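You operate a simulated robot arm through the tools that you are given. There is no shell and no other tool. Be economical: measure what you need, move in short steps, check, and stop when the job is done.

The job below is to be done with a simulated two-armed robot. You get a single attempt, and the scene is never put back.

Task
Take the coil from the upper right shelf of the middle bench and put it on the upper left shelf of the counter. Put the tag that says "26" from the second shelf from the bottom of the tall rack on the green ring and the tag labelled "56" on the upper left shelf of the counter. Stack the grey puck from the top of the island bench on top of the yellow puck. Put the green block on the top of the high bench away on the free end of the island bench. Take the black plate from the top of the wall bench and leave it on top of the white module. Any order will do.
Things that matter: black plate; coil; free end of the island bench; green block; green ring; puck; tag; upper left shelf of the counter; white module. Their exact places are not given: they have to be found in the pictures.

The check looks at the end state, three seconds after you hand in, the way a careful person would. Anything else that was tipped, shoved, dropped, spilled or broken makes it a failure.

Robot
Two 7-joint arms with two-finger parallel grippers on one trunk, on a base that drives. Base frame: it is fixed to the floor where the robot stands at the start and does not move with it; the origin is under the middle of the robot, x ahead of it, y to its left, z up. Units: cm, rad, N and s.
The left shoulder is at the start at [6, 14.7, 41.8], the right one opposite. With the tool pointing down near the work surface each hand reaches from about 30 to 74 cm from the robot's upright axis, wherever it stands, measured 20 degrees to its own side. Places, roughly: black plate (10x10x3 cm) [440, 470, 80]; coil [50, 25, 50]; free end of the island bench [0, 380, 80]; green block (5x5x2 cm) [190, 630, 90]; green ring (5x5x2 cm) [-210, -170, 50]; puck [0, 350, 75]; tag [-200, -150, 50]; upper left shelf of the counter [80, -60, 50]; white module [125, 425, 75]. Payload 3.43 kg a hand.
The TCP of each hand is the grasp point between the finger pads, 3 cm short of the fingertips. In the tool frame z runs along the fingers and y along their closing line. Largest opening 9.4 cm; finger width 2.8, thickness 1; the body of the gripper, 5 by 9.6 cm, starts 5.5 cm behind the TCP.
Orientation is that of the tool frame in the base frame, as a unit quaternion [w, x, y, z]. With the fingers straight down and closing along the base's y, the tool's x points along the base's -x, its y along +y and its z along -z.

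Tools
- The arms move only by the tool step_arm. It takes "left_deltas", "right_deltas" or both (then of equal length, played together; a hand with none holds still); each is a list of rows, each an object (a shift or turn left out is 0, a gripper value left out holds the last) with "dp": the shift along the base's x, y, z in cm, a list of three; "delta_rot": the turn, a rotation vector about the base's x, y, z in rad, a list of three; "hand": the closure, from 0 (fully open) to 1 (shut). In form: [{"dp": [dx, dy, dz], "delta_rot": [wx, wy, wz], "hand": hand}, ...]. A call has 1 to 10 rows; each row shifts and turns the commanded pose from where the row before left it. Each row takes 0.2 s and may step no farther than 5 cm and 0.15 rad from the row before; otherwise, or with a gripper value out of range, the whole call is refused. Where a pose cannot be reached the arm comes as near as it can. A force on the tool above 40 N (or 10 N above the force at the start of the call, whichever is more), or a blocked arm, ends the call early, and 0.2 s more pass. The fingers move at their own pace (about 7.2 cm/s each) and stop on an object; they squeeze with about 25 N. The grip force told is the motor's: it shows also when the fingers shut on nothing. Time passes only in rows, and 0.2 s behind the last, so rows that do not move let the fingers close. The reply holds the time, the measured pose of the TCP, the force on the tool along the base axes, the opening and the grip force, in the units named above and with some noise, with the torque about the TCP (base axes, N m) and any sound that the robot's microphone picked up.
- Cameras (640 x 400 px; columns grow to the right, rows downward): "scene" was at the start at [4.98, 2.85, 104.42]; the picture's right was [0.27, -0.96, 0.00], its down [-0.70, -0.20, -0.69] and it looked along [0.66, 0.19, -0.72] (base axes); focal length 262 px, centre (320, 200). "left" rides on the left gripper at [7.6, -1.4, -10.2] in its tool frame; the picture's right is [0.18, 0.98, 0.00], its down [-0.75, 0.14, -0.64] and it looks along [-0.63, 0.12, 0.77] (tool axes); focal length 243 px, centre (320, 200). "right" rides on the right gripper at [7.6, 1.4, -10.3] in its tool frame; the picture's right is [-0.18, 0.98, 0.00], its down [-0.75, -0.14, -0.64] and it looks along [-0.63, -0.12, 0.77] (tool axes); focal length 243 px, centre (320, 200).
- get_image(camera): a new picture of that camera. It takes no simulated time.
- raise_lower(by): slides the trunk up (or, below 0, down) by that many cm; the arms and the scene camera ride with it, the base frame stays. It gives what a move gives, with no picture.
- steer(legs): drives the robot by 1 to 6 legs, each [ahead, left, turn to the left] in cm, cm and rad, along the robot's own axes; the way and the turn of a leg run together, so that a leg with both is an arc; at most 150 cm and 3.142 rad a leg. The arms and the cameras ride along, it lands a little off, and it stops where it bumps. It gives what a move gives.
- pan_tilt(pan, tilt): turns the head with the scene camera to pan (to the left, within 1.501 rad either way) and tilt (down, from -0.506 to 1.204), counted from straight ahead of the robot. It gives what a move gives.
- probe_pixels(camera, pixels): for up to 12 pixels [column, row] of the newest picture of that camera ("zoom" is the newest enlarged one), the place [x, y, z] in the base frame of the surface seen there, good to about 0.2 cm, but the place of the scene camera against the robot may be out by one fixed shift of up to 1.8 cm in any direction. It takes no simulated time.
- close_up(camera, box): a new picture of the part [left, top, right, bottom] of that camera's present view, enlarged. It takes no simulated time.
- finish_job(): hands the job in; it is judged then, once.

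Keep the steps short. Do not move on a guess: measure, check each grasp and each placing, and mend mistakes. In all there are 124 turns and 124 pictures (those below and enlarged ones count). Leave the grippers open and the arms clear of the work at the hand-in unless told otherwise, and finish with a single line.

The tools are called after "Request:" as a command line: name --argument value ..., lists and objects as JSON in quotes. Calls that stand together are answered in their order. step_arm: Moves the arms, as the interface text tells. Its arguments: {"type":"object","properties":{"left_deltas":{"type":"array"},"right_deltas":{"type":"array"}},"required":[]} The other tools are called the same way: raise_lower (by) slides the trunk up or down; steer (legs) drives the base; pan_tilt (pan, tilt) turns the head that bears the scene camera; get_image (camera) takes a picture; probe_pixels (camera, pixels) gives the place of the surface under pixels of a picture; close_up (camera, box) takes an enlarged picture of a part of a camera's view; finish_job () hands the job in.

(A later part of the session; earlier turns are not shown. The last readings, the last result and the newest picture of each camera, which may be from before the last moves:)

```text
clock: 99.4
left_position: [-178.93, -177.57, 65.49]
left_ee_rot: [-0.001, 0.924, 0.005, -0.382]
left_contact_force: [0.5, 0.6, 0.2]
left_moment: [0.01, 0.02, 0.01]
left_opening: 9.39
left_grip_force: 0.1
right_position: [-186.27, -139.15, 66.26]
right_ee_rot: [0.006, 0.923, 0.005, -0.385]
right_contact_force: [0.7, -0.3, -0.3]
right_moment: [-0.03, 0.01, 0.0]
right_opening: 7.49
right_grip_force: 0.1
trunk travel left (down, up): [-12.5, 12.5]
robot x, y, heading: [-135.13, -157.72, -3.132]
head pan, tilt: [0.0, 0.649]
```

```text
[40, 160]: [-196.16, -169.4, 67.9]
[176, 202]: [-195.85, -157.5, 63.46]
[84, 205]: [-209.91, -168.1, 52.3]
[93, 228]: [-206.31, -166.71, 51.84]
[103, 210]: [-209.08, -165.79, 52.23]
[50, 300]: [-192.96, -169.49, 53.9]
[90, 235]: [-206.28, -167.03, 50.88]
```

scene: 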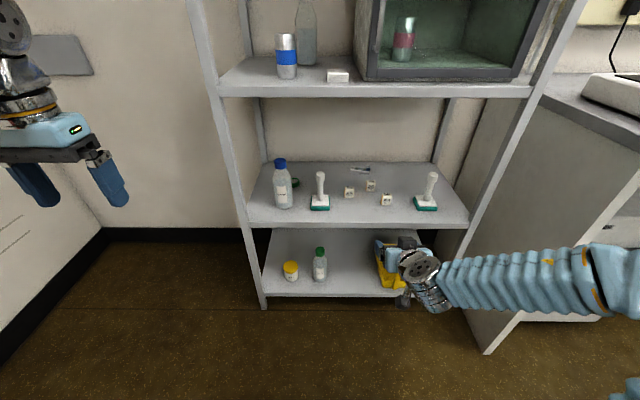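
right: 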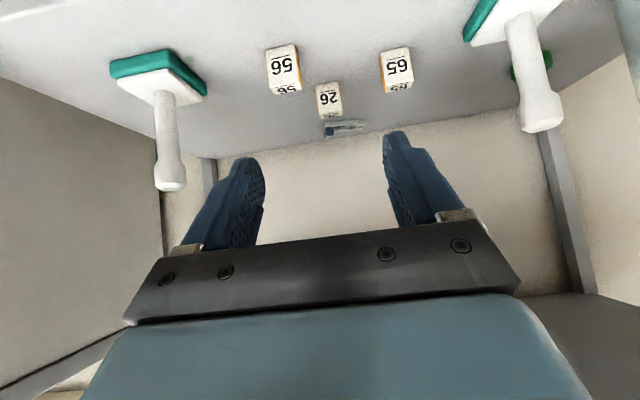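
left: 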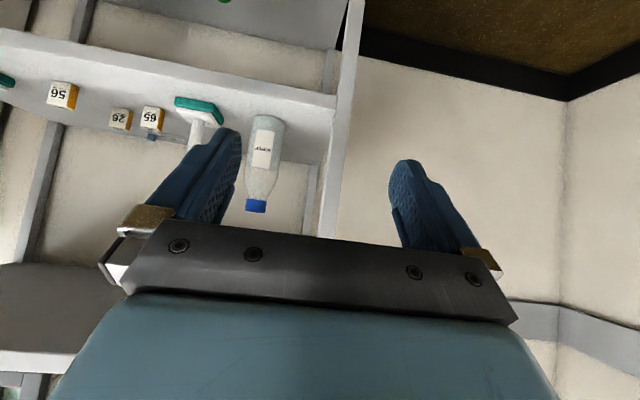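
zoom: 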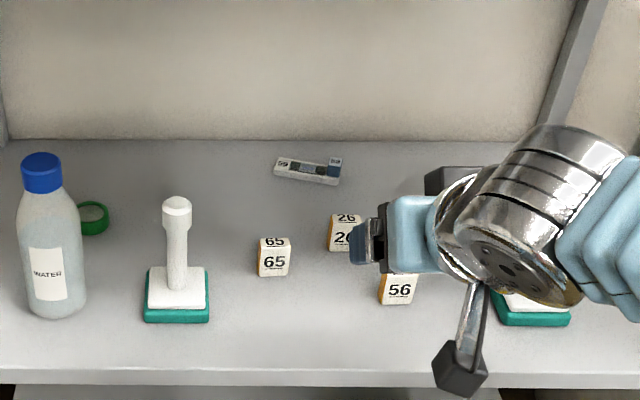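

Tag 56: centre ≈(−196.7,−136.1), top 54.25. Move along the tool axis to it.

Request:
step_arm --right_deltas '[{"dp": [0, 1.5, 0]}, {"dp": [0, 1.5, 0]}, {"dp": [-1.3, 0, -1.5]}, {"dp": [-1.3, 0, -1.5]}, {"dp": [-1.3, 0, -1.5]}, {"dp": [-1.3, 0, -1.5]}, {"dp": [-1.3, 0, -1.5]}, {"dp": [-1.3, 0, -1.5]}, {"dp": [-1.3, 0, -1.5]}, {"dp": [-1.2, 0, -1.3]}]'

Request:
get_image --camera "right"

```text
clock: 101.6
left_position: [-179.04, -177.57, 65.56]
left_ee_rot: [-0.001, 0.924, 0.004, -0.382]
left_contact_force: [0.9, -0.2, 0.2]
left_moment: [-0.02, -0.01, -0.01]
left_opening: 9.38
left_grip_force: 0.0
right_position: [-196.44, -136.22, 54.24]
right_ee_rot: [0.004, 0.923, 0.004, -0.384]
right_contact_force: [0.0, -0.3, 0.8]
right_moment: [0.0, -0.02, -0.05]
right_opening: 7.54
right_grip_force: 0.0
trunk travel left (down, up): [-12.5, 12.5]
robot x, y, heading: [-135.28, -157.78, -3.133]
head pan, tilt: [0.0, 0.649]
```

```text
91 pictures are left
```

right: 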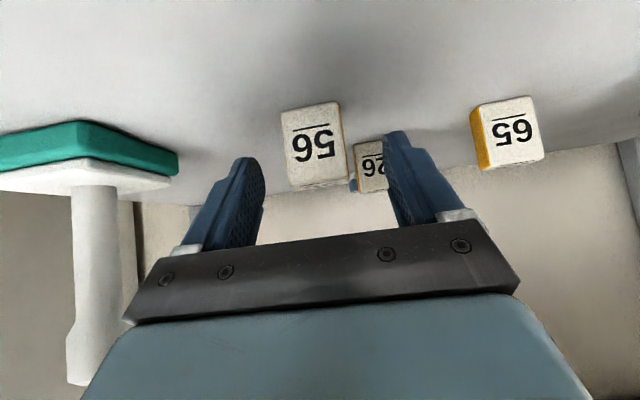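

The tag sits between the fingers. Close and lift along the tool axis.

Request:
step_arm --right_deltas '[{"hand": 1}, {"hand": 1}, {"hand": 1}, {"hand": 1}, {"dp": [0, 0, 1]}, {"dp": [0, 0, 1.5]}, {"dp": [0.5, 0, 1.5]}, {"dp": [1.5, 0, 1.5]}]'

Request:
get_image --camera "right"

```text
clock: 103.4
left_position: [-179.04, -177.6, 65.63]
left_ee_rot: [0.0, 0.924, 0.005, -0.383]
left_contact_force: [0.1, 0.3, 0.3]
left_moment: [0.0, 0.02, -0.02]
left_opening: 9.39
left_grip_force: 0.1
right_position: [-194.38, -136.22, 59.79]
right_ee_rot: [0.005, 0.923, 0.004, -0.384]
right_contact_force: [-0.1, -0.2, -0.4]
right_moment: [0.01, -0.01, 0.03]
right_opening: 3.48
right_grip_force: 24.8
trunk travel left (down, up): [-12.5, 12.5]
robot x, y, heading: [-135.11, -157.64, -3.131]
head pan, tilt: [0.0, 0.649]
```

```text
90 pictures are left
```

right: 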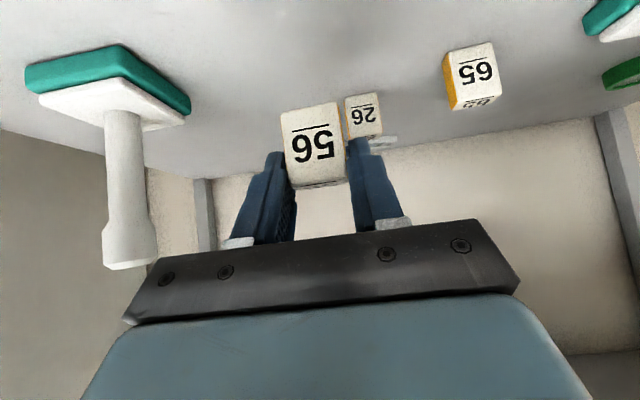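

Tag 56 held. Withdraw the right hand, back off and shift right so the left hand faces tag 26; set left pitch steeper (25° from vertical).

Request:
step_arm --right_deltas '[{"dp": [3, 0, 1]}, {"dp": [3, 0, 1]}, {"dp": [3, 0, 1]}, {"dp": [3, 0, 1]}, {"dp": [3, 0, 1]}, {"dp": [3, 0, 1]}]'

Request:
steer --legs '[[-22, 0, 0], [0, -27, 0]]'

Request:
step_arm --left_deltas '[{"dp": [-1, 1.3, 0.5], "delta_rot": [0, -0.1163, 0]}, {"dp": [-1, 1.3, 0.5], "delta_rot": [0, -0.1163, 0]}, {"dp": [-1, 1.3, 0.5], "delta_rot": [0, -0.1163, 0]}, {"dp": [-1, 1.3, 0.5]}, {"dp": [-1, 1.3, 0.5]}, {"dp": [-1, 1.3, 0.5]}, {"dp": [-1, 1.3, 0.5]}]'

Request:
get_image --camera "left"

```text
clock: 104.8
left_position: [-179.06, -177.55, 65.59]
left_ee_rot: [-0.001, 0.924, 0.005, -0.383]
left_contact_force: [0.2, -0.5, -0.4]
left_moment: [0.03, 0.01, -0.02]
left_opening: 9.39
left_grip_force: 0.0
right_position: [-176.59, -136.24, 66.12]
right_ee_rot: [0.005, 0.924, 0.004, -0.383]
right_contact_force: [-0.2, -0.8, -0.6]
right_moment: [-0.01, -0.02, 0.02]
right_opening: 3.48
right_grip_force: 24.9
trunk travel left (down, up): [-12.5, 12.5]
robot x, y, heading: [-135.11, -157.72, -3.133]
head pan, tilt: [0.0, 0.649]
```

```text
clock: 108.1
left_position: [-157.03, -149.82, 65.67]
left_ee_rot: [0.0, 0.924, 0.007, -0.382]
left_contact_force: [0.4, -0.6, -0.1]
left_moment: [0.03, -0.01, -0.03]
left_opening: 9.42
left_grip_force: 0.0
right_position: [-154.69, -108.42, 66.06]
right_ee_rot: [0.006, 0.923, 0.007, -0.384]
right_contact_force: [-0.6, 0.9, -0.3]
right_moment: [-0.04, 0.01, -0.02]
right_opening: 3.5
right_grip_force: 24.6
trunk travel left (down, up): [-12.5, 12.5]
robot x, y, heading: [-113.29, -130.07, -3.129]
head pan, tilt: [0.0, 0.649]
```

```text
clock: 109.7
left_position: [-163.99, -140.81, 69.26]
left_ee_rot: [0.002, 0.976, 0.007, -0.216]
left_contact_force: [-0.3, -0.6, -0.6]
left_moment: [-0.02, 0.0, 0.02]
left_opening: 9.4
left_grip_force: 0.1
right_position: [-154.61, -108.55, 66.08]
right_ee_rot: [0.006, 0.923, 0.007, -0.385]
right_contact_force: [0.3, 0.2, 0.2]
right_moment: [0.01, -0.01, -0.03]
right_opening: 3.48
right_grip_force: 25.1
trunk travel left (down, up): [-12.5, 12.5]
robot x, y, heading: [-113.27, -129.66, -3.124]
head pan, tilt: [0.0, 0.649]
```

```text
89 pictures are left
```

left: 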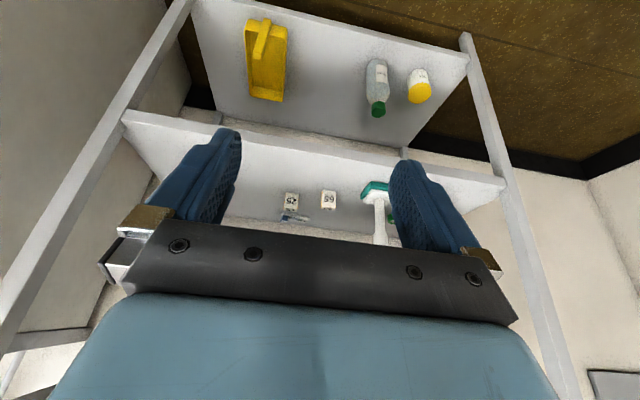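

Lower the left hand to z≈60 with opening ~6, draw the right hand back 6, then drive 27 ahead.

Request:
step_arm --left_deltas '[{"dp": [0, 0, -3], "hand": 0.35}, {"dp": [0, 0, -3], "hand": 0.35}, {"dp": [0, 0, -3], "hand": 0.35}]' --right_deltas '[{"dp": [2, 0, 1]}, {"dp": [2, 0, 1]}, {"dp": [2, 0, 1]}]'

Request:
steer --legs '[[27, 0, -0.01]]'

Request:
get_image --camera "left"

Request:
get_image --camera "scene"

```text
clock: 110.5
left_position: [-164.02, -140.94, 59.84]
left_ee_rot: [0.002, 0.976, 0.007, -0.216]
left_contact_force: [-1.0, -0.6, 0.0]
left_moment: [0.01, 0.03, 0.06]
left_opening: 6.11
left_grip_force: 0.0
right_position: [-148.49, -108.53, 69.1]
right_ee_rot: [0.005, 0.923, 0.006, -0.384]
right_contact_force: [0.0, 0.1, -0.5]
right_moment: [0.05, 0.01, -0.02]
right_opening: 3.51
right_grip_force: 25.0
trunk travel left (down, up): [-12.5, 12.5]
robot x, y, heading: [-113.51, -129.74, -3.125]
head pan, tilt: [0.0, 0.649]
```

```text
clock: 112.4
left_position: [-191.86, -140.27, 59.74]
left_ee_rot: [0.0, 0.976, -0.001, -0.216]
left_contact_force: [0.5, -0.6, 0.3]
left_moment: [0.02, -0.03, -0.03]
left_opening: 6.1
left_grip_force: 0.1
right_position: [-175.89, -108.12, 69.13]
right_ee_rot: [0.003, 0.923, -0.001, -0.385]
right_contact_force: [-0.2, -0.7, -0.3]
right_moment: [0.0, -0.04, 0.02]
right_opening: 3.5
right_grip_force: 24.6
trunk travel left (down, up): [-12.5, 12.5]
robot x, y, heading: [-140.88, -130.01, 3.135]
head pan, tilt: [0.0, 0.649]
```

```text
88 pictures are left
```

left: 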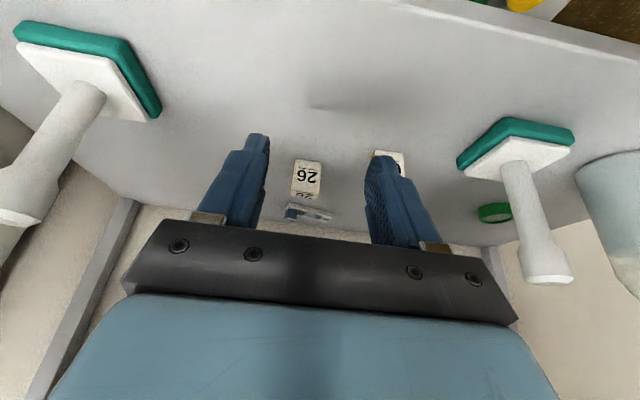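

```text
87 pictures are left
```

scene: 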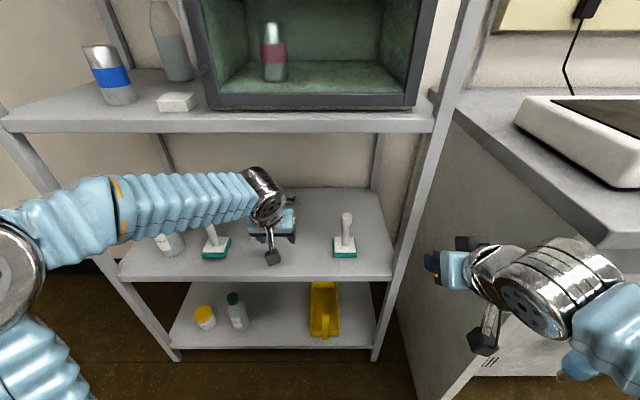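

Request:
close_up --camera "left" --box '[270, 130, 560, 260]'

Request:
probe_pixels --camera "left" --pixels '[[296, 178], [318, 180], [305, 194], [307, 164], [479, 212], [511, 210], [495, 204], [495, 221], [495, 212], [525, 200], [386, 160]]'

```text
2.21 times, centred on (415, 195) of left
```

zoom: 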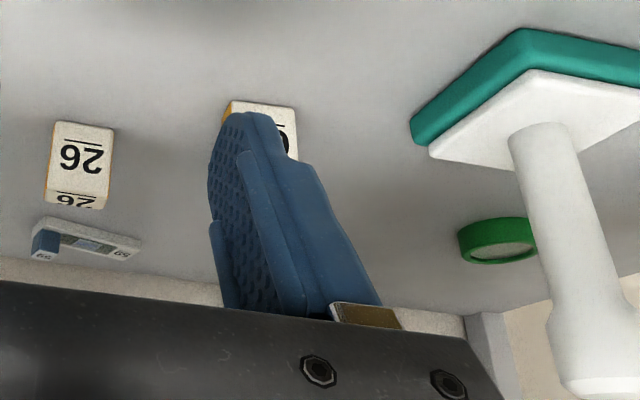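

```text
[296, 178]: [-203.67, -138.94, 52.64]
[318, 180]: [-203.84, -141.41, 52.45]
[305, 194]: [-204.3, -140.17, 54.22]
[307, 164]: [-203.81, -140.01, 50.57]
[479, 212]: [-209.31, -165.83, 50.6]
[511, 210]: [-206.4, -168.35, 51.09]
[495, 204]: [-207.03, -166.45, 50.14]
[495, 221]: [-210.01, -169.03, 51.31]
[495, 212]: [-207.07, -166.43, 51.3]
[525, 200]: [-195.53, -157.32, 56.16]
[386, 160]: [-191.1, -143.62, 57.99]
```

Tag 26 centre ≈(−204.8,−140.15). Ring centre ≈(−208.9,−168.3), top 51.3. Move over the tag and down.

Request:
step_arm --left_deltas '[{"dp": [-2.2, 0, 0]}, {"dp": [-2.2, 0, 0]}, {"dp": [-2.2, 0, 0]}, {"dp": [-2.2, 0.1, 0]}, {"dp": [-2.2, 0, 0]}, {"dp": [-2, 0, -0.3]}, {"dp": [0, 0, -1.6]}, {"dp": [0, 0, -1.6]}, {"dp": [0, 0, -1.6]}]'

Request:
get_image --camera "left"

```text
clock: 114.4
left_position: [-204.99, -140.18, 54.79]
left_ee_rot: [-0.002, 0.976, -0.003, -0.217]
left_contact_force: [-0.1, 0.4, 1.3]
left_moment: [-0.02, -0.02, 0.0]
left_opening: 6.12
left_grip_force: 0.0
right_position: [-175.97, -108.14, 69.0]
right_ee_rot: [0.003, 0.923, -0.001, -0.384]
right_contact_force: [0.5, -0.2, -0.2]
right_moment: [-0.02, 0.01, 0.01]
right_opening: 3.47
right_grip_force: 24.7
trunk travel left (down, up): [-12.5, 12.5]
robot x, y, heading: [-141.24, -130.08, 3.132]
head pan, tilt: [0.0, 0.649]
```

```text
85 pictures are left
```

left: 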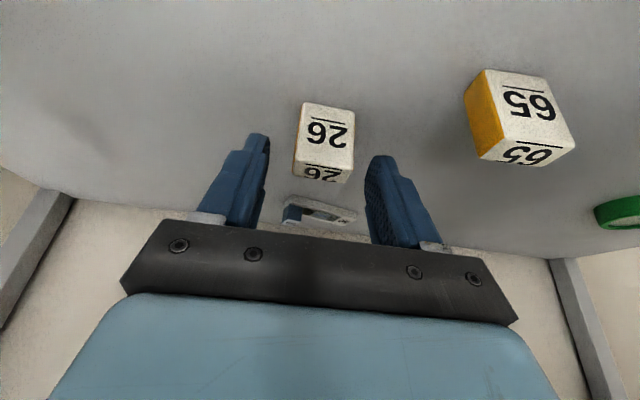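

Request:
step_arm --left_deltas '[{"hand": 1}, {"hand": 1}, {"hand": 1}, {"hand": 1}, {"dp": [0, 0, 1]}, {"dp": [0, 0, 1.5]}, {"dp": [1, 0, 1.5]}]'

Request:
get_image --camera "left"

```text
clock: 116.0
left_position: [-204.13, -140.13, 58.92]
left_ee_rot: [-0.001, 0.976, -0.002, -0.216]
left_contact_force: [1.2, -0.4, -0.9]
left_moment: [0.0, -0.03, 0.03]
left_opening: 3.49
left_grip_force: 25.2
right_position: [-175.86, -107.99, 69.03]
right_ee_rot: [0.002, 0.923, -0.002, -0.384]
right_contact_force: [-0.2, 0.0, -0.9]
right_moment: [-0.02, 0.01, 0.01]
right_opening: 3.49
right_grip_force: 24.8
trunk travel left (down, up): [-12.5, 12.5]
robot x, y, heading: [-140.86, -129.99, 3.135]
head pan, tilt: [0.0, 0.649]
```

```text
84 pictures are left
```

left: 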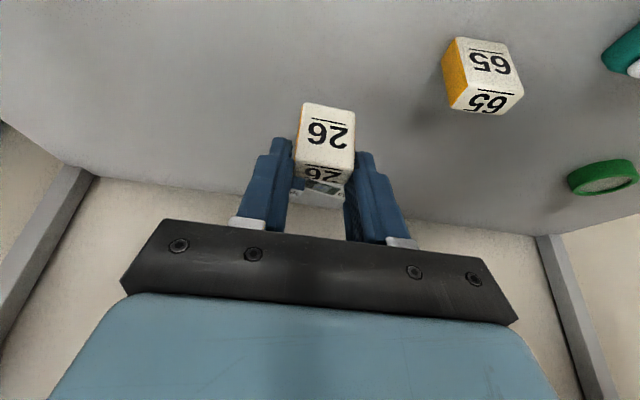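

Tag 26 held. Look closer at the ring (~(603,177)).

Request:
close_up --camera "left" --box '[544, 140, 640, 200]'

Request:
probe_pixels --camera "left" --pixels '[[603, 186], [595, 186], [615, 184], [603, 165], [567, 180], [637, 172], [603, 173], [603, 193], [585, 188], [603, 190]]'

```text
6.67 times, centred on (592, 170) of left
```

zoom: 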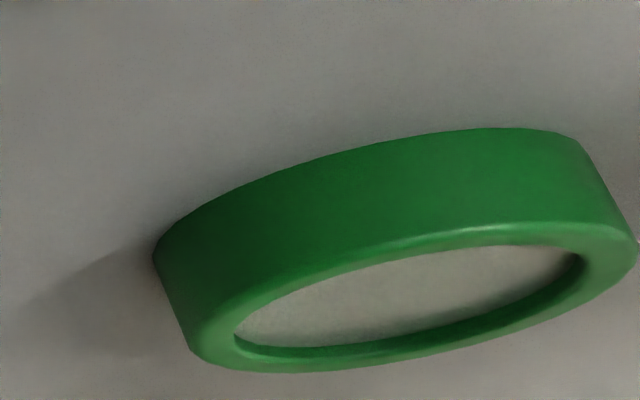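

```text
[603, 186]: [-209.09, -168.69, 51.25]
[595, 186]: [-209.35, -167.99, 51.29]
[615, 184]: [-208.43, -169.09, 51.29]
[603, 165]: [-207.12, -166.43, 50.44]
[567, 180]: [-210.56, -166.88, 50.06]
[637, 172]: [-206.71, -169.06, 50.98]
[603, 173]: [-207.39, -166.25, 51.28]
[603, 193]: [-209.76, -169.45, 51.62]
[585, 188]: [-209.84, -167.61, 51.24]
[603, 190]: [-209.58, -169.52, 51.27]
```

Ring has a near-solid top at z≈51.3. I'll back out, yaw the left hand 1.2 rad (so the hand comes from the +y side, clear of the bottle) in free space and check.

Request:
steer --legs '[[-30, 0, 0.005]]'

Request:
step_arm --left_deltas '[{"dp": [0, 0, 0.5], "delta_rot": [0, 0, 0.15]}, {"dp": [0, 0, 0.5], "delta_rot": [0, 0, 0.15]}, {"dp": [0, 0, 0.5], "delta_rot": [0, 0, 0.15]}, {"dp": [0, 0, 0.5], "delta_rot": [0, 0, 0.15]}, {"delta_rot": [0, 0, 0.15]}, {"delta_rot": [0, 0, 0.15]}, {"delta_rot": [0, 0, 0.15]}, {"delta_rot": [0, 0, 0.15]}]'

Request:
get_image --camera "scene"

```text
clock: 118.1
left_position: [-172.85, -140.77, 58.89]
left_ee_rot: [0.0, 0.976, 0.004, -0.217]
left_contact_force: [-0.3, -1.1, 0.4]
left_moment: [0.0, -0.01, 0.0]
left_opening: 3.51
left_grip_force: 24.6
right_position: [-145.21, -108.37, 69.03]
right_ee_rot: [0.005, 0.923, 0.005, -0.384]
right_contact_force: [-0.4, -0.2, -0.7]
right_moment: [-0.01, -0.03, -0.02]
right_opening: 3.5
right_grip_force: 25.0
trunk travel left (down, up): [-12.5, 12.5]
robot x, y, heading: [-110.07, -130.33, -3.135]
head pan, tilt: [0.0, 0.649]
```

```text
clock: 119.9
left_position: [-172.97, -140.89, 60.78]
left_ee_rot: [0.125, 0.802, 0.556, -0.178]
left_contact_force: [0.7, 0.2, -0.1]
left_moment: [0.01, -0.01, 0.01]
left_opening: 3.51
left_grip_force: 24.8
right_position: [-145.14, -108.39, 69.13]
right_ee_rot: [0.006, 0.923, 0.004, -0.384]
right_contact_force: [0.2, -0.2, -0.1]
right_moment: [-0.02, -0.02, -0.01]
right_opening: 3.51
right_grip_force: 24.5
trunk travel left (down, up): [-12.5, 12.5]
robot x, y, heading: [-110.18, -130.04, -3.134]
head pan, tilt: [0.0, 0.649]
```

```text
82 pictures are left
```

scene: 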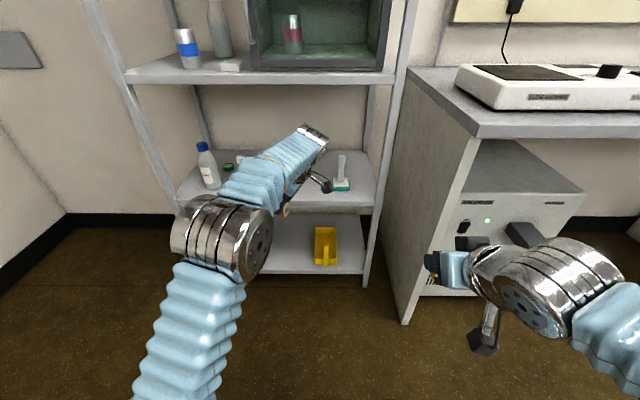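

Reachable. Check heights of the forearm, wrist and elbow.

Request:
probe_pixels --camera "scene" --pixels '[[220, 205], [245, 180], [280, 160], [310, 132], [326, 142], [325, 183], [290, 190], [190, 235], [250, 245], [210, 300]]'

```text
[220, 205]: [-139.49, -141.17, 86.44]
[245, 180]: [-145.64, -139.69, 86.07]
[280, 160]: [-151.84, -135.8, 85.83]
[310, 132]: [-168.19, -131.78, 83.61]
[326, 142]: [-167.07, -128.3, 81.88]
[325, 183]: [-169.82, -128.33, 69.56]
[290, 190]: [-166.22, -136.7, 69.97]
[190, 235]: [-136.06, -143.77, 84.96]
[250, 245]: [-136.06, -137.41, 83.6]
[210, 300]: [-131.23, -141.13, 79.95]
```

Forearm top ≈85, wrist ≈82; upper-shelf underside ≈86, so lower 3.5 cm first (tag bottom ≈52.5 clears ring and all), enter at y≈−140, then slide sideways.

Request:
step_arm --left_deltas '[{"dp": [0, 0, -1.5]}, {"dp": [0, 0, -2]}]'

Request:
steer --legs '[[32, 0, 0]]'

Request:
get_image --camera "scene"

Request:
get_image --camera "left"

```text
clock: 120.5
left_position: [-172.75, -140.67, 57.27]
left_ee_rot: [0.123, 0.803, 0.555, -0.178]
left_contact_force: [0.4, 0.3, 0.3]
left_moment: [0.03, -0.02, 0.01]
left_opening: 3.51
left_grip_force: 25.3
right_position: [-145.09, -108.34, 69.02]
right_ee_rot: [0.005, 0.923, 0.003, -0.384]
right_contact_force: [-0.1, 0.3, -0.7]
right_moment: [-0.01, 0.03, -0.02]
right_opening: 3.47
right_grip_force: 25.1
trunk travel left (down, up): [-12.5, 12.5]
robot x, y, heading: [-110.02, -129.75, -3.128]
head pan, tilt: [0.0, 0.649]
```

```text
clock: 122.6
left_position: [-204.87, -141.32, 57.31]
left_ee_rot: [0.124, 0.803, 0.555, -0.178]
left_contact_force: [0.4, 0.0, 0.0]
left_moment: [0.03, -0.01, 0.02]
left_opening: 3.49
left_grip_force: 24.8
right_position: [-177.24, -108.79, 68.91]
right_ee_rot: [0.005, 0.923, 0.005, -0.384]
right_contact_force: [0.2, -0.1, -0.6]
right_moment: [0.0, 0.02, 0.01]
right_opening: 3.49
right_grip_force: 25.2
trunk travel left (down, up): [-12.5, 12.5]
robot x, y, heading: [-142.42, -129.99, -3.131]
head pan, tilt: [0.0, 0.649]
```

```text
81 pictures are left
```

scene: 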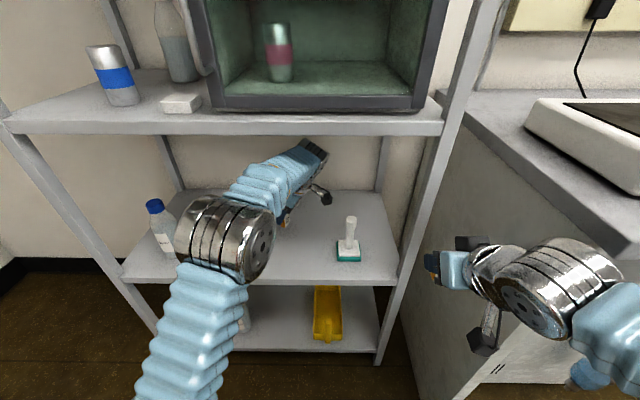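

```text
80 pictures are left
```

left: 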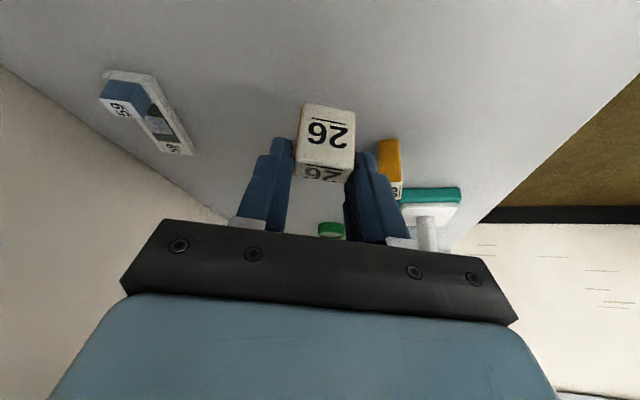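

Clear. Shift 4 cm deeper with the arm, then base 14 cm to the left.

Request:
step_arm --left_deltas '[{"dp": [-1.5, 0, 0]}, {"dp": [-1.5, 0, 0]}, {"dp": [-1, 0, 0]}]'

Request:
steer --legs '[[0, 14, 0]]'

Request:
get_image --camera "left"

Request:
get_image --camera "scene"

```text
clock: 123.4
left_position: [-208.77, -141.25, 57.46]
left_ee_rot: [0.122, 0.803, 0.555, -0.179]
left_contact_force: [-0.1, 0.0, -1.0]
left_moment: [-0.02, 0.02, -0.01]
left_opening: 3.49
left_grip_force: 25.4
right_position: [-177.32, -108.86, 69.06]
right_ee_rot: [0.005, 0.923, 0.005, -0.384]
right_contact_force: [0.5, -0.5, -0.3]
right_moment: [-0.03, -0.03, 0.01]
right_opening: 3.49
right_grip_force: 25.0
trunk travel left (down, up): [-12.5, 12.5]
robot x, y, heading: [-142.1, -129.91, -3.13]
head pan, tilt: [0.0, 0.649]
```

```text
clock: 124.8
left_position: [-208.61, -155.57, 57.46]
left_ee_rot: [0.123, 0.802, 0.557, -0.178]
left_contact_force: [-0.1, -0.7, -0.6]
left_moment: [-0.01, 0.01, 0.01]
left_opening: 3.49
left_grip_force: 25.1
right_position: [-177.16, -123.04, 68.93]
right_ee_rot: [0.006, 0.923, 0.006, -0.385]
right_contact_force: [-0.1, 0.3, -0.5]
right_moment: [0.02, 0.02, 0.02]
right_opening: 3.47
right_grip_force: 25.1
trunk travel left (down, up): [-12.5, 12.5]
robot x, y, heading: [-141.74, -144.32, -3.129]
head pan, tilt: [0.0, 0.649]
```

```text
79 pictures are left
```

left: 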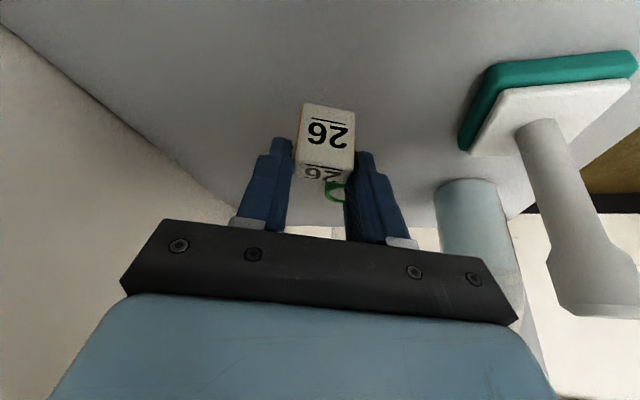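

```text
78 pictures are left
```

scene: 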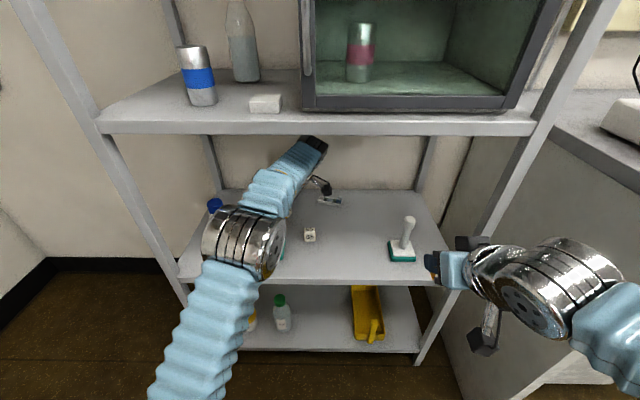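

Slide the hand −12.7 cm in y toward the ring.

Request:
step_arm --left_deltas '[{"dp": [-0.1, -1.8, 0]}, {"dp": [-0.1, -1.8, 0]}, {"dp": [-0.1, -1.8, 0]}, {"dp": [0, -1.8, 0]}, {"dp": [0, -1.8, 0]}, {"dp": [0, -1.8, 0]}, {"dp": [0, -1.9, 0]}]'

Request:
get_image --camera "left"

Request:
close_up --camera "scene" --box '[160, 100, 400, 250]'

```text
clock: 126.4
left_position: [-208.79, -168.35, 57.34]
left_ee_rot: [0.124, 0.802, 0.556, -0.177]
left_contact_force: [0.5, -0.7, 0.4]
left_moment: [-0.02, 0.01, 0.01]
left_opening: 3.48
left_grip_force: 25.1
right_position: [-177.09, -123.11, 69.02]
right_ee_rot: [0.007, 0.923, 0.006, -0.384]
right_contact_force: [-0.9, 0.2, -0.1]
right_moment: [0.01, 0.0, -0.03]
right_opening: 3.5
right_grip_force: 24.5
trunk travel left (down, up): [-12.5, 12.5]
robot x, y, heading: [-142.12, -144.52, -3.131]
head pan, tilt: [0.0, 0.649]
```

```text
77 pictures are left
```

left: 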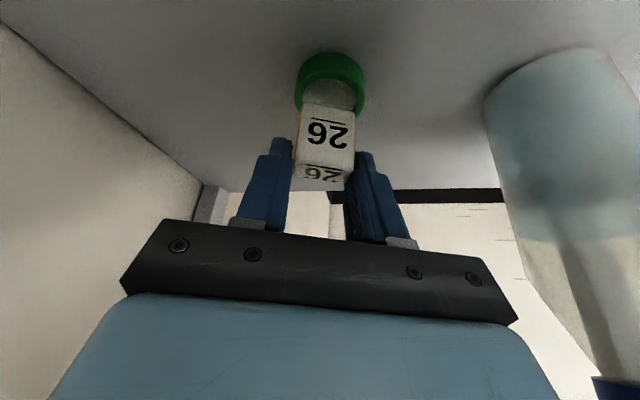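

```text
2.67 times, centred on (280, 175) of scene
```

zoom: 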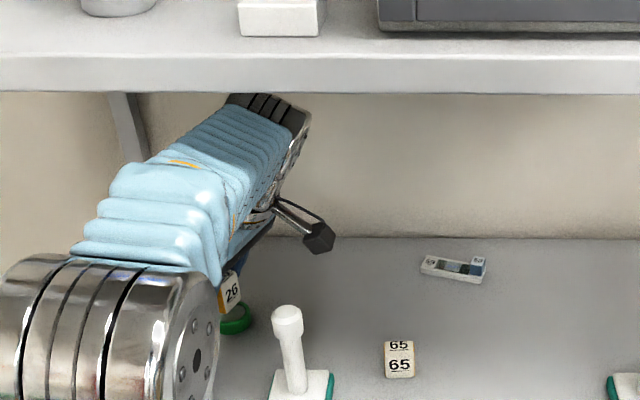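

Check ring centre again from here.

Request:
close_up --camera "left" --box '[270, 40, 400, 120]'

Request:
probe_pixels --camera "left" --pixels '[[331, 55], [331, 68], [331, 78], [299, 92], [363, 92], [331, 90], [300, 80], [362, 80], [331, 98], [306, 100]]'

```text
4.92 times, centred on (335, 80) of left
```

zoom: 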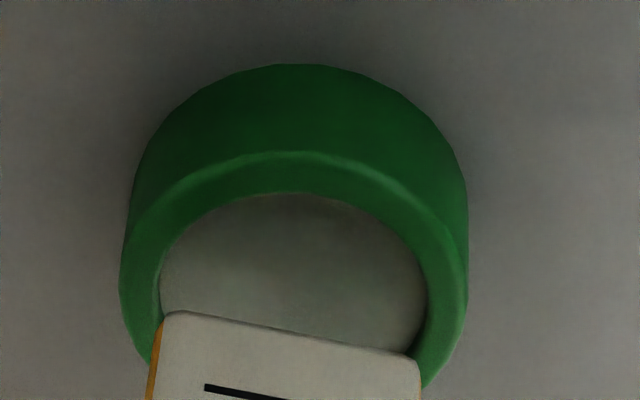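

```text
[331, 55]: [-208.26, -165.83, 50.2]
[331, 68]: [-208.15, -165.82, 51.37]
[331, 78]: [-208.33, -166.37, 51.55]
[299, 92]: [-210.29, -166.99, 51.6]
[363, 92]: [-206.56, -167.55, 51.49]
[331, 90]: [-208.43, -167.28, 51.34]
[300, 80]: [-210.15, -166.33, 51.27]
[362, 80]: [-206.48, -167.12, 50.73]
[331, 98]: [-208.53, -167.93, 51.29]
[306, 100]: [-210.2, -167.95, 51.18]
```

Ring centre (−208.7,−168.3) matches the TCP; pad at 51.3. Lower 1.3 cm.

Request:
step_arm --left_deltas '[{"dp": [0, 0, -0.5]}, {"dp": [0, 0, -0.4]}, {"dp": [0, 0, -0.3]}, {"dp": [0, 0, -0.15]}, {"dp": [0, 0, 0]}]'

Request:
close_up --camera "left" --box '[230, 40, 430, 200]'

```text
clock: 127.6
left_position: [-208.9, -168.39, 56.26]
left_ee_rot: [0.123, 0.802, 0.556, -0.18]
left_contact_force: [-0.4, -2.8, 17.4]
left_moment: [0.03, -0.02, -0.02]
left_opening: 3.51
left_grip_force: 25.1
right_position: [-177.1, -123.17, 69.05]
right_ee_rot: [0.005, 0.923, 0.005, -0.384]
right_contact_force: [0.4, -0.7, -0.2]
right_moment: [0.01, -0.02, 0.03]
right_opening: 3.49
right_grip_force: 24.8
trunk travel left (down, up): [-12.5, 12.5]
robot x, y, heading: [-141.98, -144.2, -3.129]
head pan, tilt: [0.0, 0.649]
```

```text
2.50 times, centred on (330, 120) of left
```

zoom: 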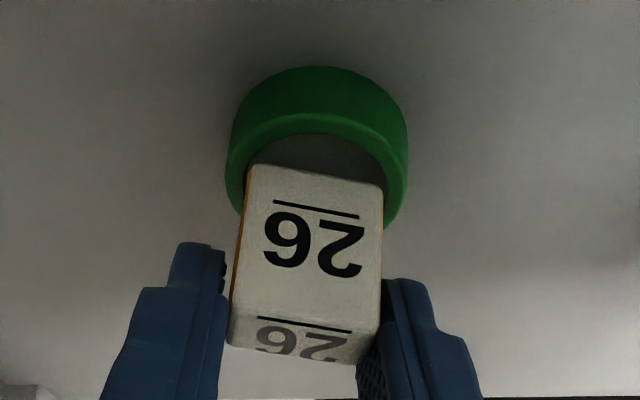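

Contact (17 N). Ease 0.1 up, open, and retreat along the hand's back direction.

Request:
step_arm --left_deltas '[{"dp": [0, 0, 0.15]}, {"hand": 0.6}, {"hand": 0.35}, {"hand": 0.3}, {"dp": [0.3, 0.7, 0.3], "hand": 0.3}, {"dp": [0.5, 1.4, 0.4]}, {"dp": [0.5, 1.8, 0.3]}, {"dp": [0, 2, 0]}, {"dp": [0, 2, 0]}, {"dp": [0, 2, 0]}]'

Request:
get_image --camera "left"

```text
clock: 129.8
left_position: [-207.74, -158.15, 57.15]
left_ee_rot: [0.124, 0.802, 0.556, -0.178]
left_contact_force: [0.6, -0.5, 0.6]
left_moment: [0.03, 0.02, -0.02]
left_opening: 6.6
left_grip_force: 0.1
right_position: [-177.14, -123.18, 69.07]
right_ee_rot: [0.005, 0.923, 0.006, -0.384]
right_contact_force: [-0.1, 0.1, 0.0]
right_moment: [0.03, 0.01, -0.03]
right_opening: 3.49
right_grip_force: 24.9
trunk travel left (down, up): [-12.5, 12.5]
robot x, y, heading: [-141.82, -144.28, -3.131]
head pan, tilt: [0.0, 0.649]
```

```text
73 pictures are left
```

left: 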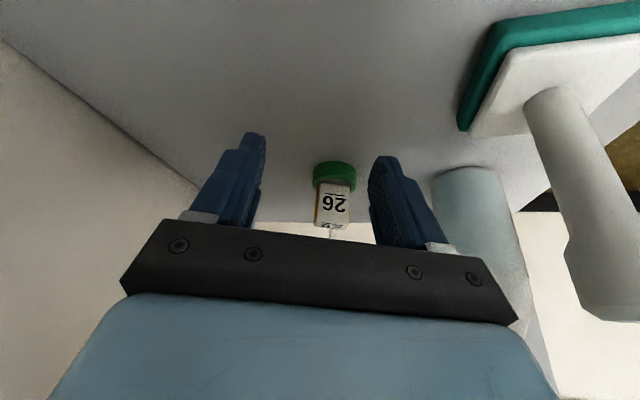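

Tag 26 stands on the green ring. Narrow the fingers, retrace sideways by base (right 17), then back out.

Request:
step_arm --left_deltas '[{"dp": [-0.7, 0, 0.5], "hand": 0.65}, {"dp": [0, 0, 0.5], "hand": 0.65}]'

Request:
steer --legs '[[0, -17, 0], [-45, 0, 0]]'

Request:
get_image --camera "scene"

```text
clock: 130.4
left_position: [-208.3, -158.22, 58.03]
left_ee_rot: [0.124, 0.802, 0.556, -0.178]
left_contact_force: [0.7, -0.6, 0.6]
left_moment: [0.01, -0.01, -0.01]
left_opening: 3.28
left_grip_force: 0.1
right_position: [-177.17, -123.09, 68.98]
right_ee_rot: [0.005, 0.923, 0.005, -0.384]
right_contact_force: [-0.6, 0.3, 0.3]
right_moment: [-0.01, -0.01, 0.01]
right_opening: 3.49
right_grip_force: 24.7
trunk travel left (down, up): [-12.5, 12.5]
robot x, y, heading: [-141.59, -144.24, -3.131]
head pan, tilt: [0.0, 0.649]
```

```text
clock: 134.2
left_position: [-163.36, -140.82, 58.21]
left_ee_rot: [0.124, 0.802, 0.556, -0.178]
left_contact_force: [1.0, 0.3, 0.0]
left_moment: [0.02, -0.03, 0.03]
left_opening: 3.3
left_grip_force: 0.1
right_position: [-132.11, -105.66, 68.97]
right_ee_rot: [0.006, 0.923, 0.007, -0.384]
right_contact_force: [-0.7, 0.1, 0.0]
right_moment: [0.0, 0.01, 0.0]
right_opening: 3.48
right_grip_force: 24.8
trunk travel left (down, up): [-12.5, 12.5]
robot x, y, heading: [-97.07, -126.95, -3.13]
head pan, tilt: [0.0, 0.649]
```

```text
72 pictures are left
```

scene: 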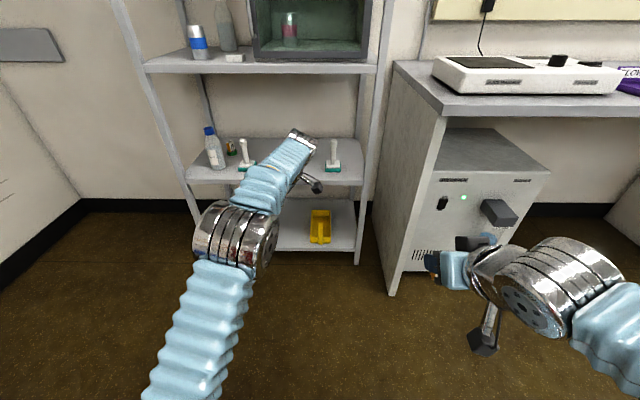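

Both left: straighten the left hand, bring it in and raise it; then drive to the counter.

Request:
step_arm --left_deltas '[{"dp": [2, -1, 1.5], "delta_rot": [0, 0, -0.15], "hand": 0}, {"dp": [2, -1, 1.5], "delta_rot": [0, 0, -0.15]}, {"dp": [2, -1, 1.5], "delta_rot": [0, 0, -0.15]}, {"dp": [2, -1, 1.5], "delta_rot": [0, 0, -0.15]}, {"dp": [2, -1, 1.5], "delta_rot": [0, 0, -0.15]}, {"dp": [2, -1, 1.5], "delta_rot": [0, 0, -0.15]}, {"dp": [2, -1, 1.5], "delta_rot": [0, 0, -0.15]}, {"dp": [2, -1, 1.5], "delta_rot": [0, 0, -0.15]}, {"dp": [3, 0, 2]}, {"dp": [3, 0, 2]}]'

Request:
steer --legs '[[0, 48, 0], [0, 0, -1.582], [0, -146, 0]]'

Request:
get_image --camera "scene"

```text
clock: 136.4
left_position: [-141.27, -148.86, 74.37]
left_ee_rot: [0.001, 0.976, 0.006, -0.216]
left_contact_force: [-0.1, 0.3, -0.5]
left_moment: [-0.03, -0.04, 0.01]
left_opening: 9.41
left_grip_force: 0.1
right_position: [-132.09, -105.78, 68.97]
right_ee_rot: [0.006, 0.923, 0.007, -0.384]
right_contact_force: [0.4, 0.0, -0.2]
right_moment: [-0.01, 0.01, 0.01]
right_opening: 3.47
right_grip_force: 25.2
trunk travel left (down, up): [-12.5, 12.5]
robot x, y, heading: [-96.99, -126.84, -3.131]
head pan, tilt: [0.0, 0.649]
```

```text
clock: 150.2
left_position: [35.77, -135.03, 74.27]
left_ee_rot: [0.157, -0.669, 0.711, 0.149]
left_contact_force: [-0.2, 1.4, -1.2]
left_moment: [-0.01, -0.02, -0.02]
left_opening: 9.39
left_grip_force: 0.0
right_position: [78.11, -147.35, 69.03]
right_ee_rot: [0.278, -0.632, 0.673, 0.265]
right_contact_force: [-0.1, 0.3, 0.6]
right_moment: [-0.01, 0.02, 0.01]
right_opening: 3.49
right_grip_force: 25.7
trunk travel left (down, up): [-12.5, 12.5]
robot x, y, heading: [54.05, -181.03, 1.51]
head pan, tilt: [0.0, 0.649]
```

```text
71 pictures are left
```

scene: 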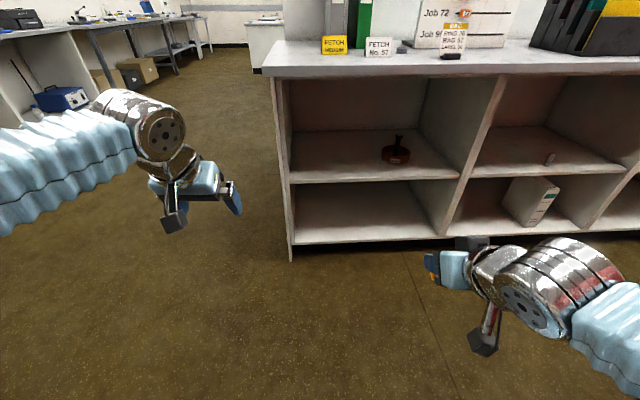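

Turn +0.06 and drive 43 ahead; first pull the left hand back and lower the right to z≈57.

Request:
step_arm --left_deltas '[{"dp": [-1, -3, 1]}, {"dp": [-1, -3, 1]}, {"dp": [-1, -3, 1]}]' --right_deltas '[{"dp": [0, 2, -4]}, {"dp": [0, 2, -4]}, {"dp": [0, 2, -4]}]'

Request:
steer --legs '[[0, 0, 0.06], [43, 0, 0]]'

Request:
get_image --camera "right"

```text
clock: 151.0
left_position: [33.12, -143.84, 77.33]
left_ee_rot: [0.157, -0.668, 0.712, 0.148]
left_contact_force: [1.1, -0.3, -0.1]
left_moment: [0.02, 0.0, 0.02]
left_opening: 9.37
left_grip_force: 0.1
right_position: [78.18, -140.87, 57.84]
right_ee_rot: [0.276, -0.633, 0.673, 0.266]
right_contact_force: [1.1, 0.0, -0.3]
right_moment: [0.0, 0.05, 0.04]
right_opening: 3.24
right_grip_force: 24.9
right hand out of reach, approached as far as the arm can: row 3
trunk travel left (down, up): [-12.5, 12.5]
robot x, y, heading: [54.33, -181.12, 1.512]
head pan, tilt: [0.0, 0.649]
```

```text
clock: 154.0
left_position: [30.69, -102.28, 77.38]
left_ee_rot: [-0.152, 0.691, -0.69, -0.153]
left_contact_force: [0.0, -0.8, 0.3]
left_moment: [0.0, -0.01, -0.02]
left_opening: 9.41
left_grip_force: 0.1
right_position: [75.69, -96.32, 57.87]
right_ee_rot: [-0.269, 0.653, -0.653, -0.273]
right_contact_force: [-0.5, 0.1, 0.0]
right_moment: [0.0, 0.01, -0.02]
right_opening: 3.08
right_grip_force: 24.7
trunk travel left (down, up): [-12.5, 12.5]
robot x, y, heading: [54.59, -137.68, 1.575]
head pan, tilt: [0.0, 0.649]
```

```text
70 pictures are left
```

right: 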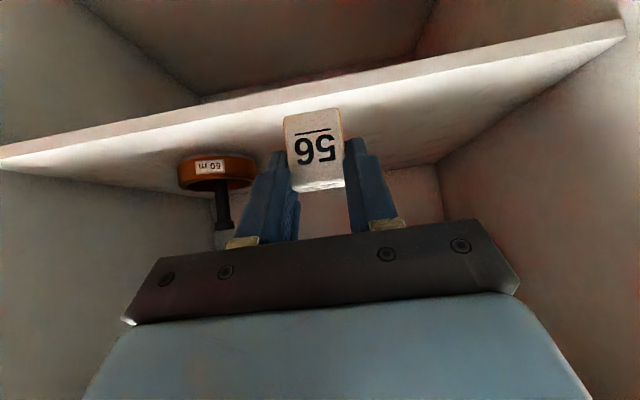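

Opening crept 3.48→3.08, so the tag may be shifting slightly in the grip; place it promptly. Move in 23 cm.

Request:
step_arm --right_deltas '[{"dp": [-0.3, 2.5, 0]}, {"dp": [-0.3, 2.5, 0]}, {"dp": [-0.3, 2.5, 0]}, {"dp": [-0.3, 2.5, 0]}, {"dp": [0, 2.5, 0]}, {"dp": [0, 2.5, 0]}, {"dp": [0, 2.5, -0.5]}, {"dp": [0, 2.5, -0.5]}, {"dp": [0, 2, -0.5]}]'

Request:
get_image --camera "right"

```text
clock: 156.0
left_position: [30.79, -102.19, 77.29]
left_ee_rot: [0.153, -0.69, 0.69, 0.154]
left_contact_force: [0.1, -0.6, 0.3]
left_moment: [-0.04, 0.0, 0.02]
left_opening: 9.39
left_grip_force: 0.1
right_position: [74.34, -74.25, 56.19]
right_ee_rot: [-0.269, 0.655, -0.651, -0.273]
right_contact_force: [-0.6, 0.1, 0.1]
right_moment: [-0.03, 0.06, -0.01]
right_opening: 3.09
right_grip_force: 24.8
trunk travel left (down, up): [-12.5, 12.5]
robot x, y, heading: [54.4, -137.97, 1.574]
head pan, tilt: [0.0, 0.649]
```

```text
69 pictures are left
```

right: 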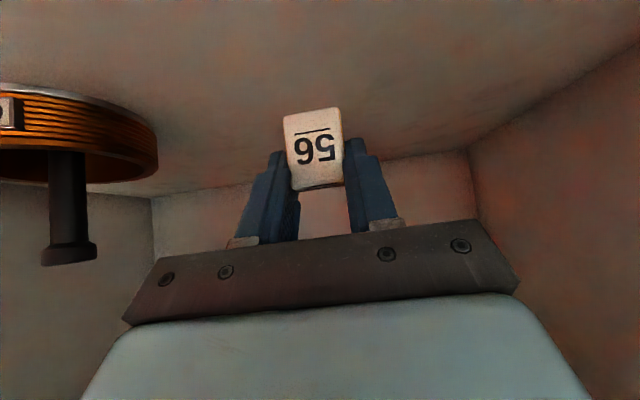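

The tag's top face is no longer visible, so it has swung a bit about the finger axis. Measure its tilt.

Request:
probe_pixels --camera "right" --pixels '[[311, 113], [312, 120], [314, 160], [315, 172], [316, 181], [318, 187], [292, 120], [335, 118]]'

Request:
close_up --camera "right" --box '[240, 90, 400, 200]'

```text
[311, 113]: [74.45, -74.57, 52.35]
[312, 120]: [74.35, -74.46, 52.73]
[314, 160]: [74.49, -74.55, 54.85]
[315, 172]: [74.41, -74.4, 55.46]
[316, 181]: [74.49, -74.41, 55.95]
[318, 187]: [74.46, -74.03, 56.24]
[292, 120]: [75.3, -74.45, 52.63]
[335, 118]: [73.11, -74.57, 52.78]
```

```text
3.64 times, centred on (320, 145) of right
```

zoom: 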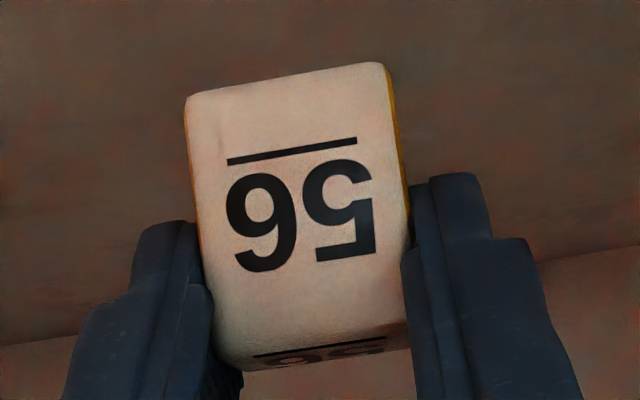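

The tag face is in fact vertical; its bottom ≈51.9. Lower 4.8 cm until touch.

Request:
step_arm --right_deltas '[{"dp": [0, 0, -1.2]}, {"dp": [0, 0, -1.2]}, {"dp": [0, 0, -1.2]}, {"dp": [0, 0, -0.7]}, {"dp": [0, 0, -0.3]}, {"dp": [0, 0, -0.2]}, {"dp": [0, 0, 0]}]'

Request:
close_up --camera "right" --box '[200, 60, 440, 210]'

```text
clock: 157.6
left_position: [30.69, -102.24, 77.47]
left_ee_rot: [-0.153, 0.691, -0.69, -0.153]
left_contact_force: [0.5, -0.4, 0.0]
left_moment: [0.0, -0.01, 0.02]
left_opening: 9.38
left_grip_force: 0.1
right_position: [74.41, -74.13, 51.44]
right_ee_rot: [-0.268, 0.653, -0.653, -0.273]
right_contact_force: [-0.2, -0.4, -0.8]
right_moment: [0.0, 0.0, 0.01]
right_opening: 3.1
right_grip_force: 24.8
trunk travel left (down, up): [-12.5, 12.5]
robot x, y, heading: [54.18, -137.98, 1.57]
head pan, tilt: [0.0, 0.649]
```

```text
2.67 times, centred on (320, 135) of right
```

zoom: 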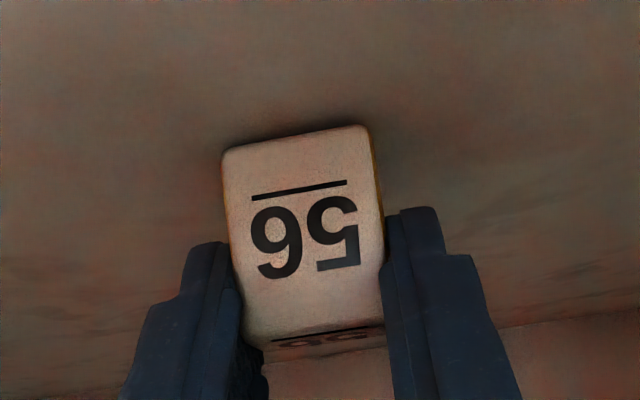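

Not yet touching. Lower in 0.1–0.2 steps.

Request:
step_arm --right_deltas '[{"dp": [0, 0, -0.15]}, {"dp": [0, 0, -0.1]}, {"dp": [0, 0, -0.1]}, {"dp": [0, 0, 0]}]'

```text
clock: 158.6
left_position: [30.85, -102.21, 77.45]
left_ee_rot: [-0.153, 0.691, -0.69, -0.153]
left_contact_force: [0.6, 1.1, 0.0]
left_moment: [0.0, 0.01, -0.01]
left_opening: 9.4
left_grip_force: 0.1
right_position: [74.32, -74.36, 51.19]
right_ee_rot: [-0.267, 0.655, -0.652, -0.275]
right_contact_force: [-0.1, 1.6, 2.7]
right_moment: [0.04, -0.05, 0.05]
right_opening: 3.08
right_grip_force: 25.4
trunk travel left (down, up): [-12.5, 12.5]
robot x, y, heading: [54.27, -137.99, 1.574]
head pan, tilt: [0.0, 0.649]
```

Touching. Press a hair, open slowly, withdraw along the tool axis.

Request:
step_arm --right_deltas '[{"dp": [0, 0, -0.1]}, {"hand": 0.6}, {"hand": 0.4}, {"hand": 0.3}, {"dp": [0, -1.2, 1], "hand": 0.25}, {"dp": [0, -2, 1.5]}, {"dp": [0, -3, 1.5]}, {"dp": [0, -3, 0]}, {"dp": [0, -3, 0]}, {"dp": [0, -3, 0]}]'

Request:
get_image --camera "right"

```text
clock: 160.8
left_position: [30.87, -102.13, 77.34]
left_ee_rot: [-0.153, 0.691, -0.69, -0.152]
left_contact_force: [0.5, 0.6, -0.5]
left_moment: [0.02, -0.05, -0.02]
left_opening: 9.38
left_grip_force: 0.1
right_position: [74.53, -89.52, 55.02]
right_ee_rot: [0.269, -0.653, 0.653, 0.273]
right_contact_force: [-0.1, -0.4, -0.2]
right_moment: [-0.04, 0.01, -0.02]
right_opening: 7.05
right_grip_force: 0.1
trunk travel left (down, up): [-12.5, 12.5]
robot x, y, heading: [54.08, -137.53, 1.574]
head pan, tilt: [0.0, 0.649]
```

```text
66 pictures are left
```

right: 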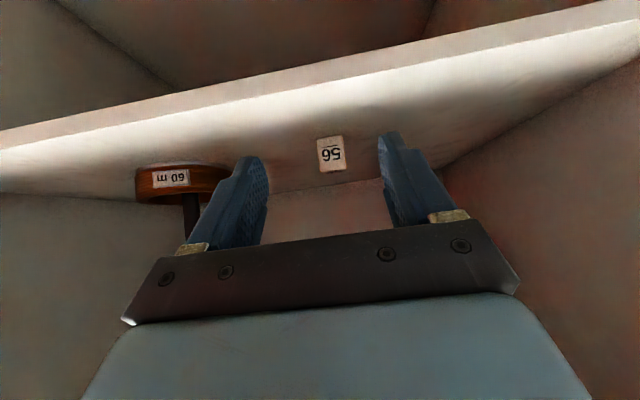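

Tag 56 and the coil both stand on the shelf. Now head for the island area: back off, go to x≈−66, and up to y≈130, then look.

Request:
steer --legs '[[-38, 0, 0], [0, 122, 0], [150, 0, 0], [150, 0, 0]]'

Request:
pan_tilt --pan -0.3 --tilt 0.35

Request:
get_image --camera "scene"

```text
clock: 182.9
left_position: [-94.69, 154.31, 77.35]
left_ee_rot: [-0.152, 0.699, -0.681, -0.155]
left_contact_force: [-0.3, -0.7, 0.5]
left_moment: [-0.02, -0.04, -0.01]
left_opening: 9.4
left_grip_force: 0.0
right_position: [-51.41, 168.46, 55.22]
right_ee_rot: [-0.265, 0.662, -0.645, -0.277]
right_contact_force: [0.2, -0.1, 0.1]
right_moment: [0.0, -0.03, 0.0]
right_opening: 7.07
right_grip_force: 0.2
trunk travel left (down, up): [-12.5, 12.5]
robot x, y, heading: [-70.49, 119.44, 1.601]
head pan, tilt: [0.0, 0.649]
```

```text
clock: 183.7
left_position: [-94.73, 154.47, 77.44]
left_ee_rot: [-0.152, 0.699, -0.681, -0.155]
left_contact_force: [-0.1, -0.1, 0.0]
left_moment: [-0.02, 0.01, 0.0]
left_opening: 9.39
left_grip_force: 0.1
right_position: [-51.34, 168.22, 55.13]
right_ee_rot: [-0.265, 0.662, -0.644, -0.277]
right_contact_force: [-0.1, -0.5, 0.2]
right_moment: [0.01, 0.01, -0.01]
right_opening: 7.05
right_grip_force: 0.1
trunk travel left (down, up): [-12.5, 12.5]
robot x, y, heading: [-70.25, 119.41, 1.598]
head pan, tilt: [-0.3, 0.351]
```

```text
65 pictures are left
```

scene: 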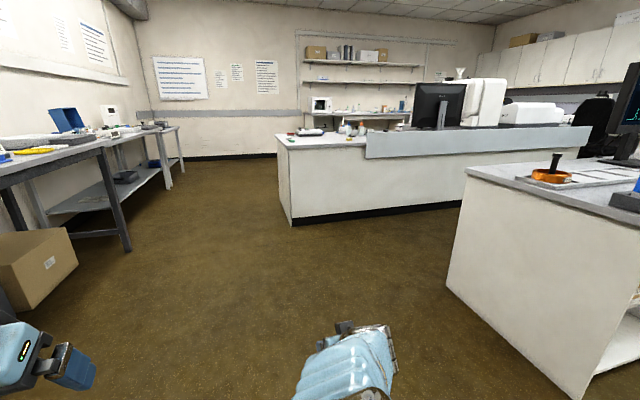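

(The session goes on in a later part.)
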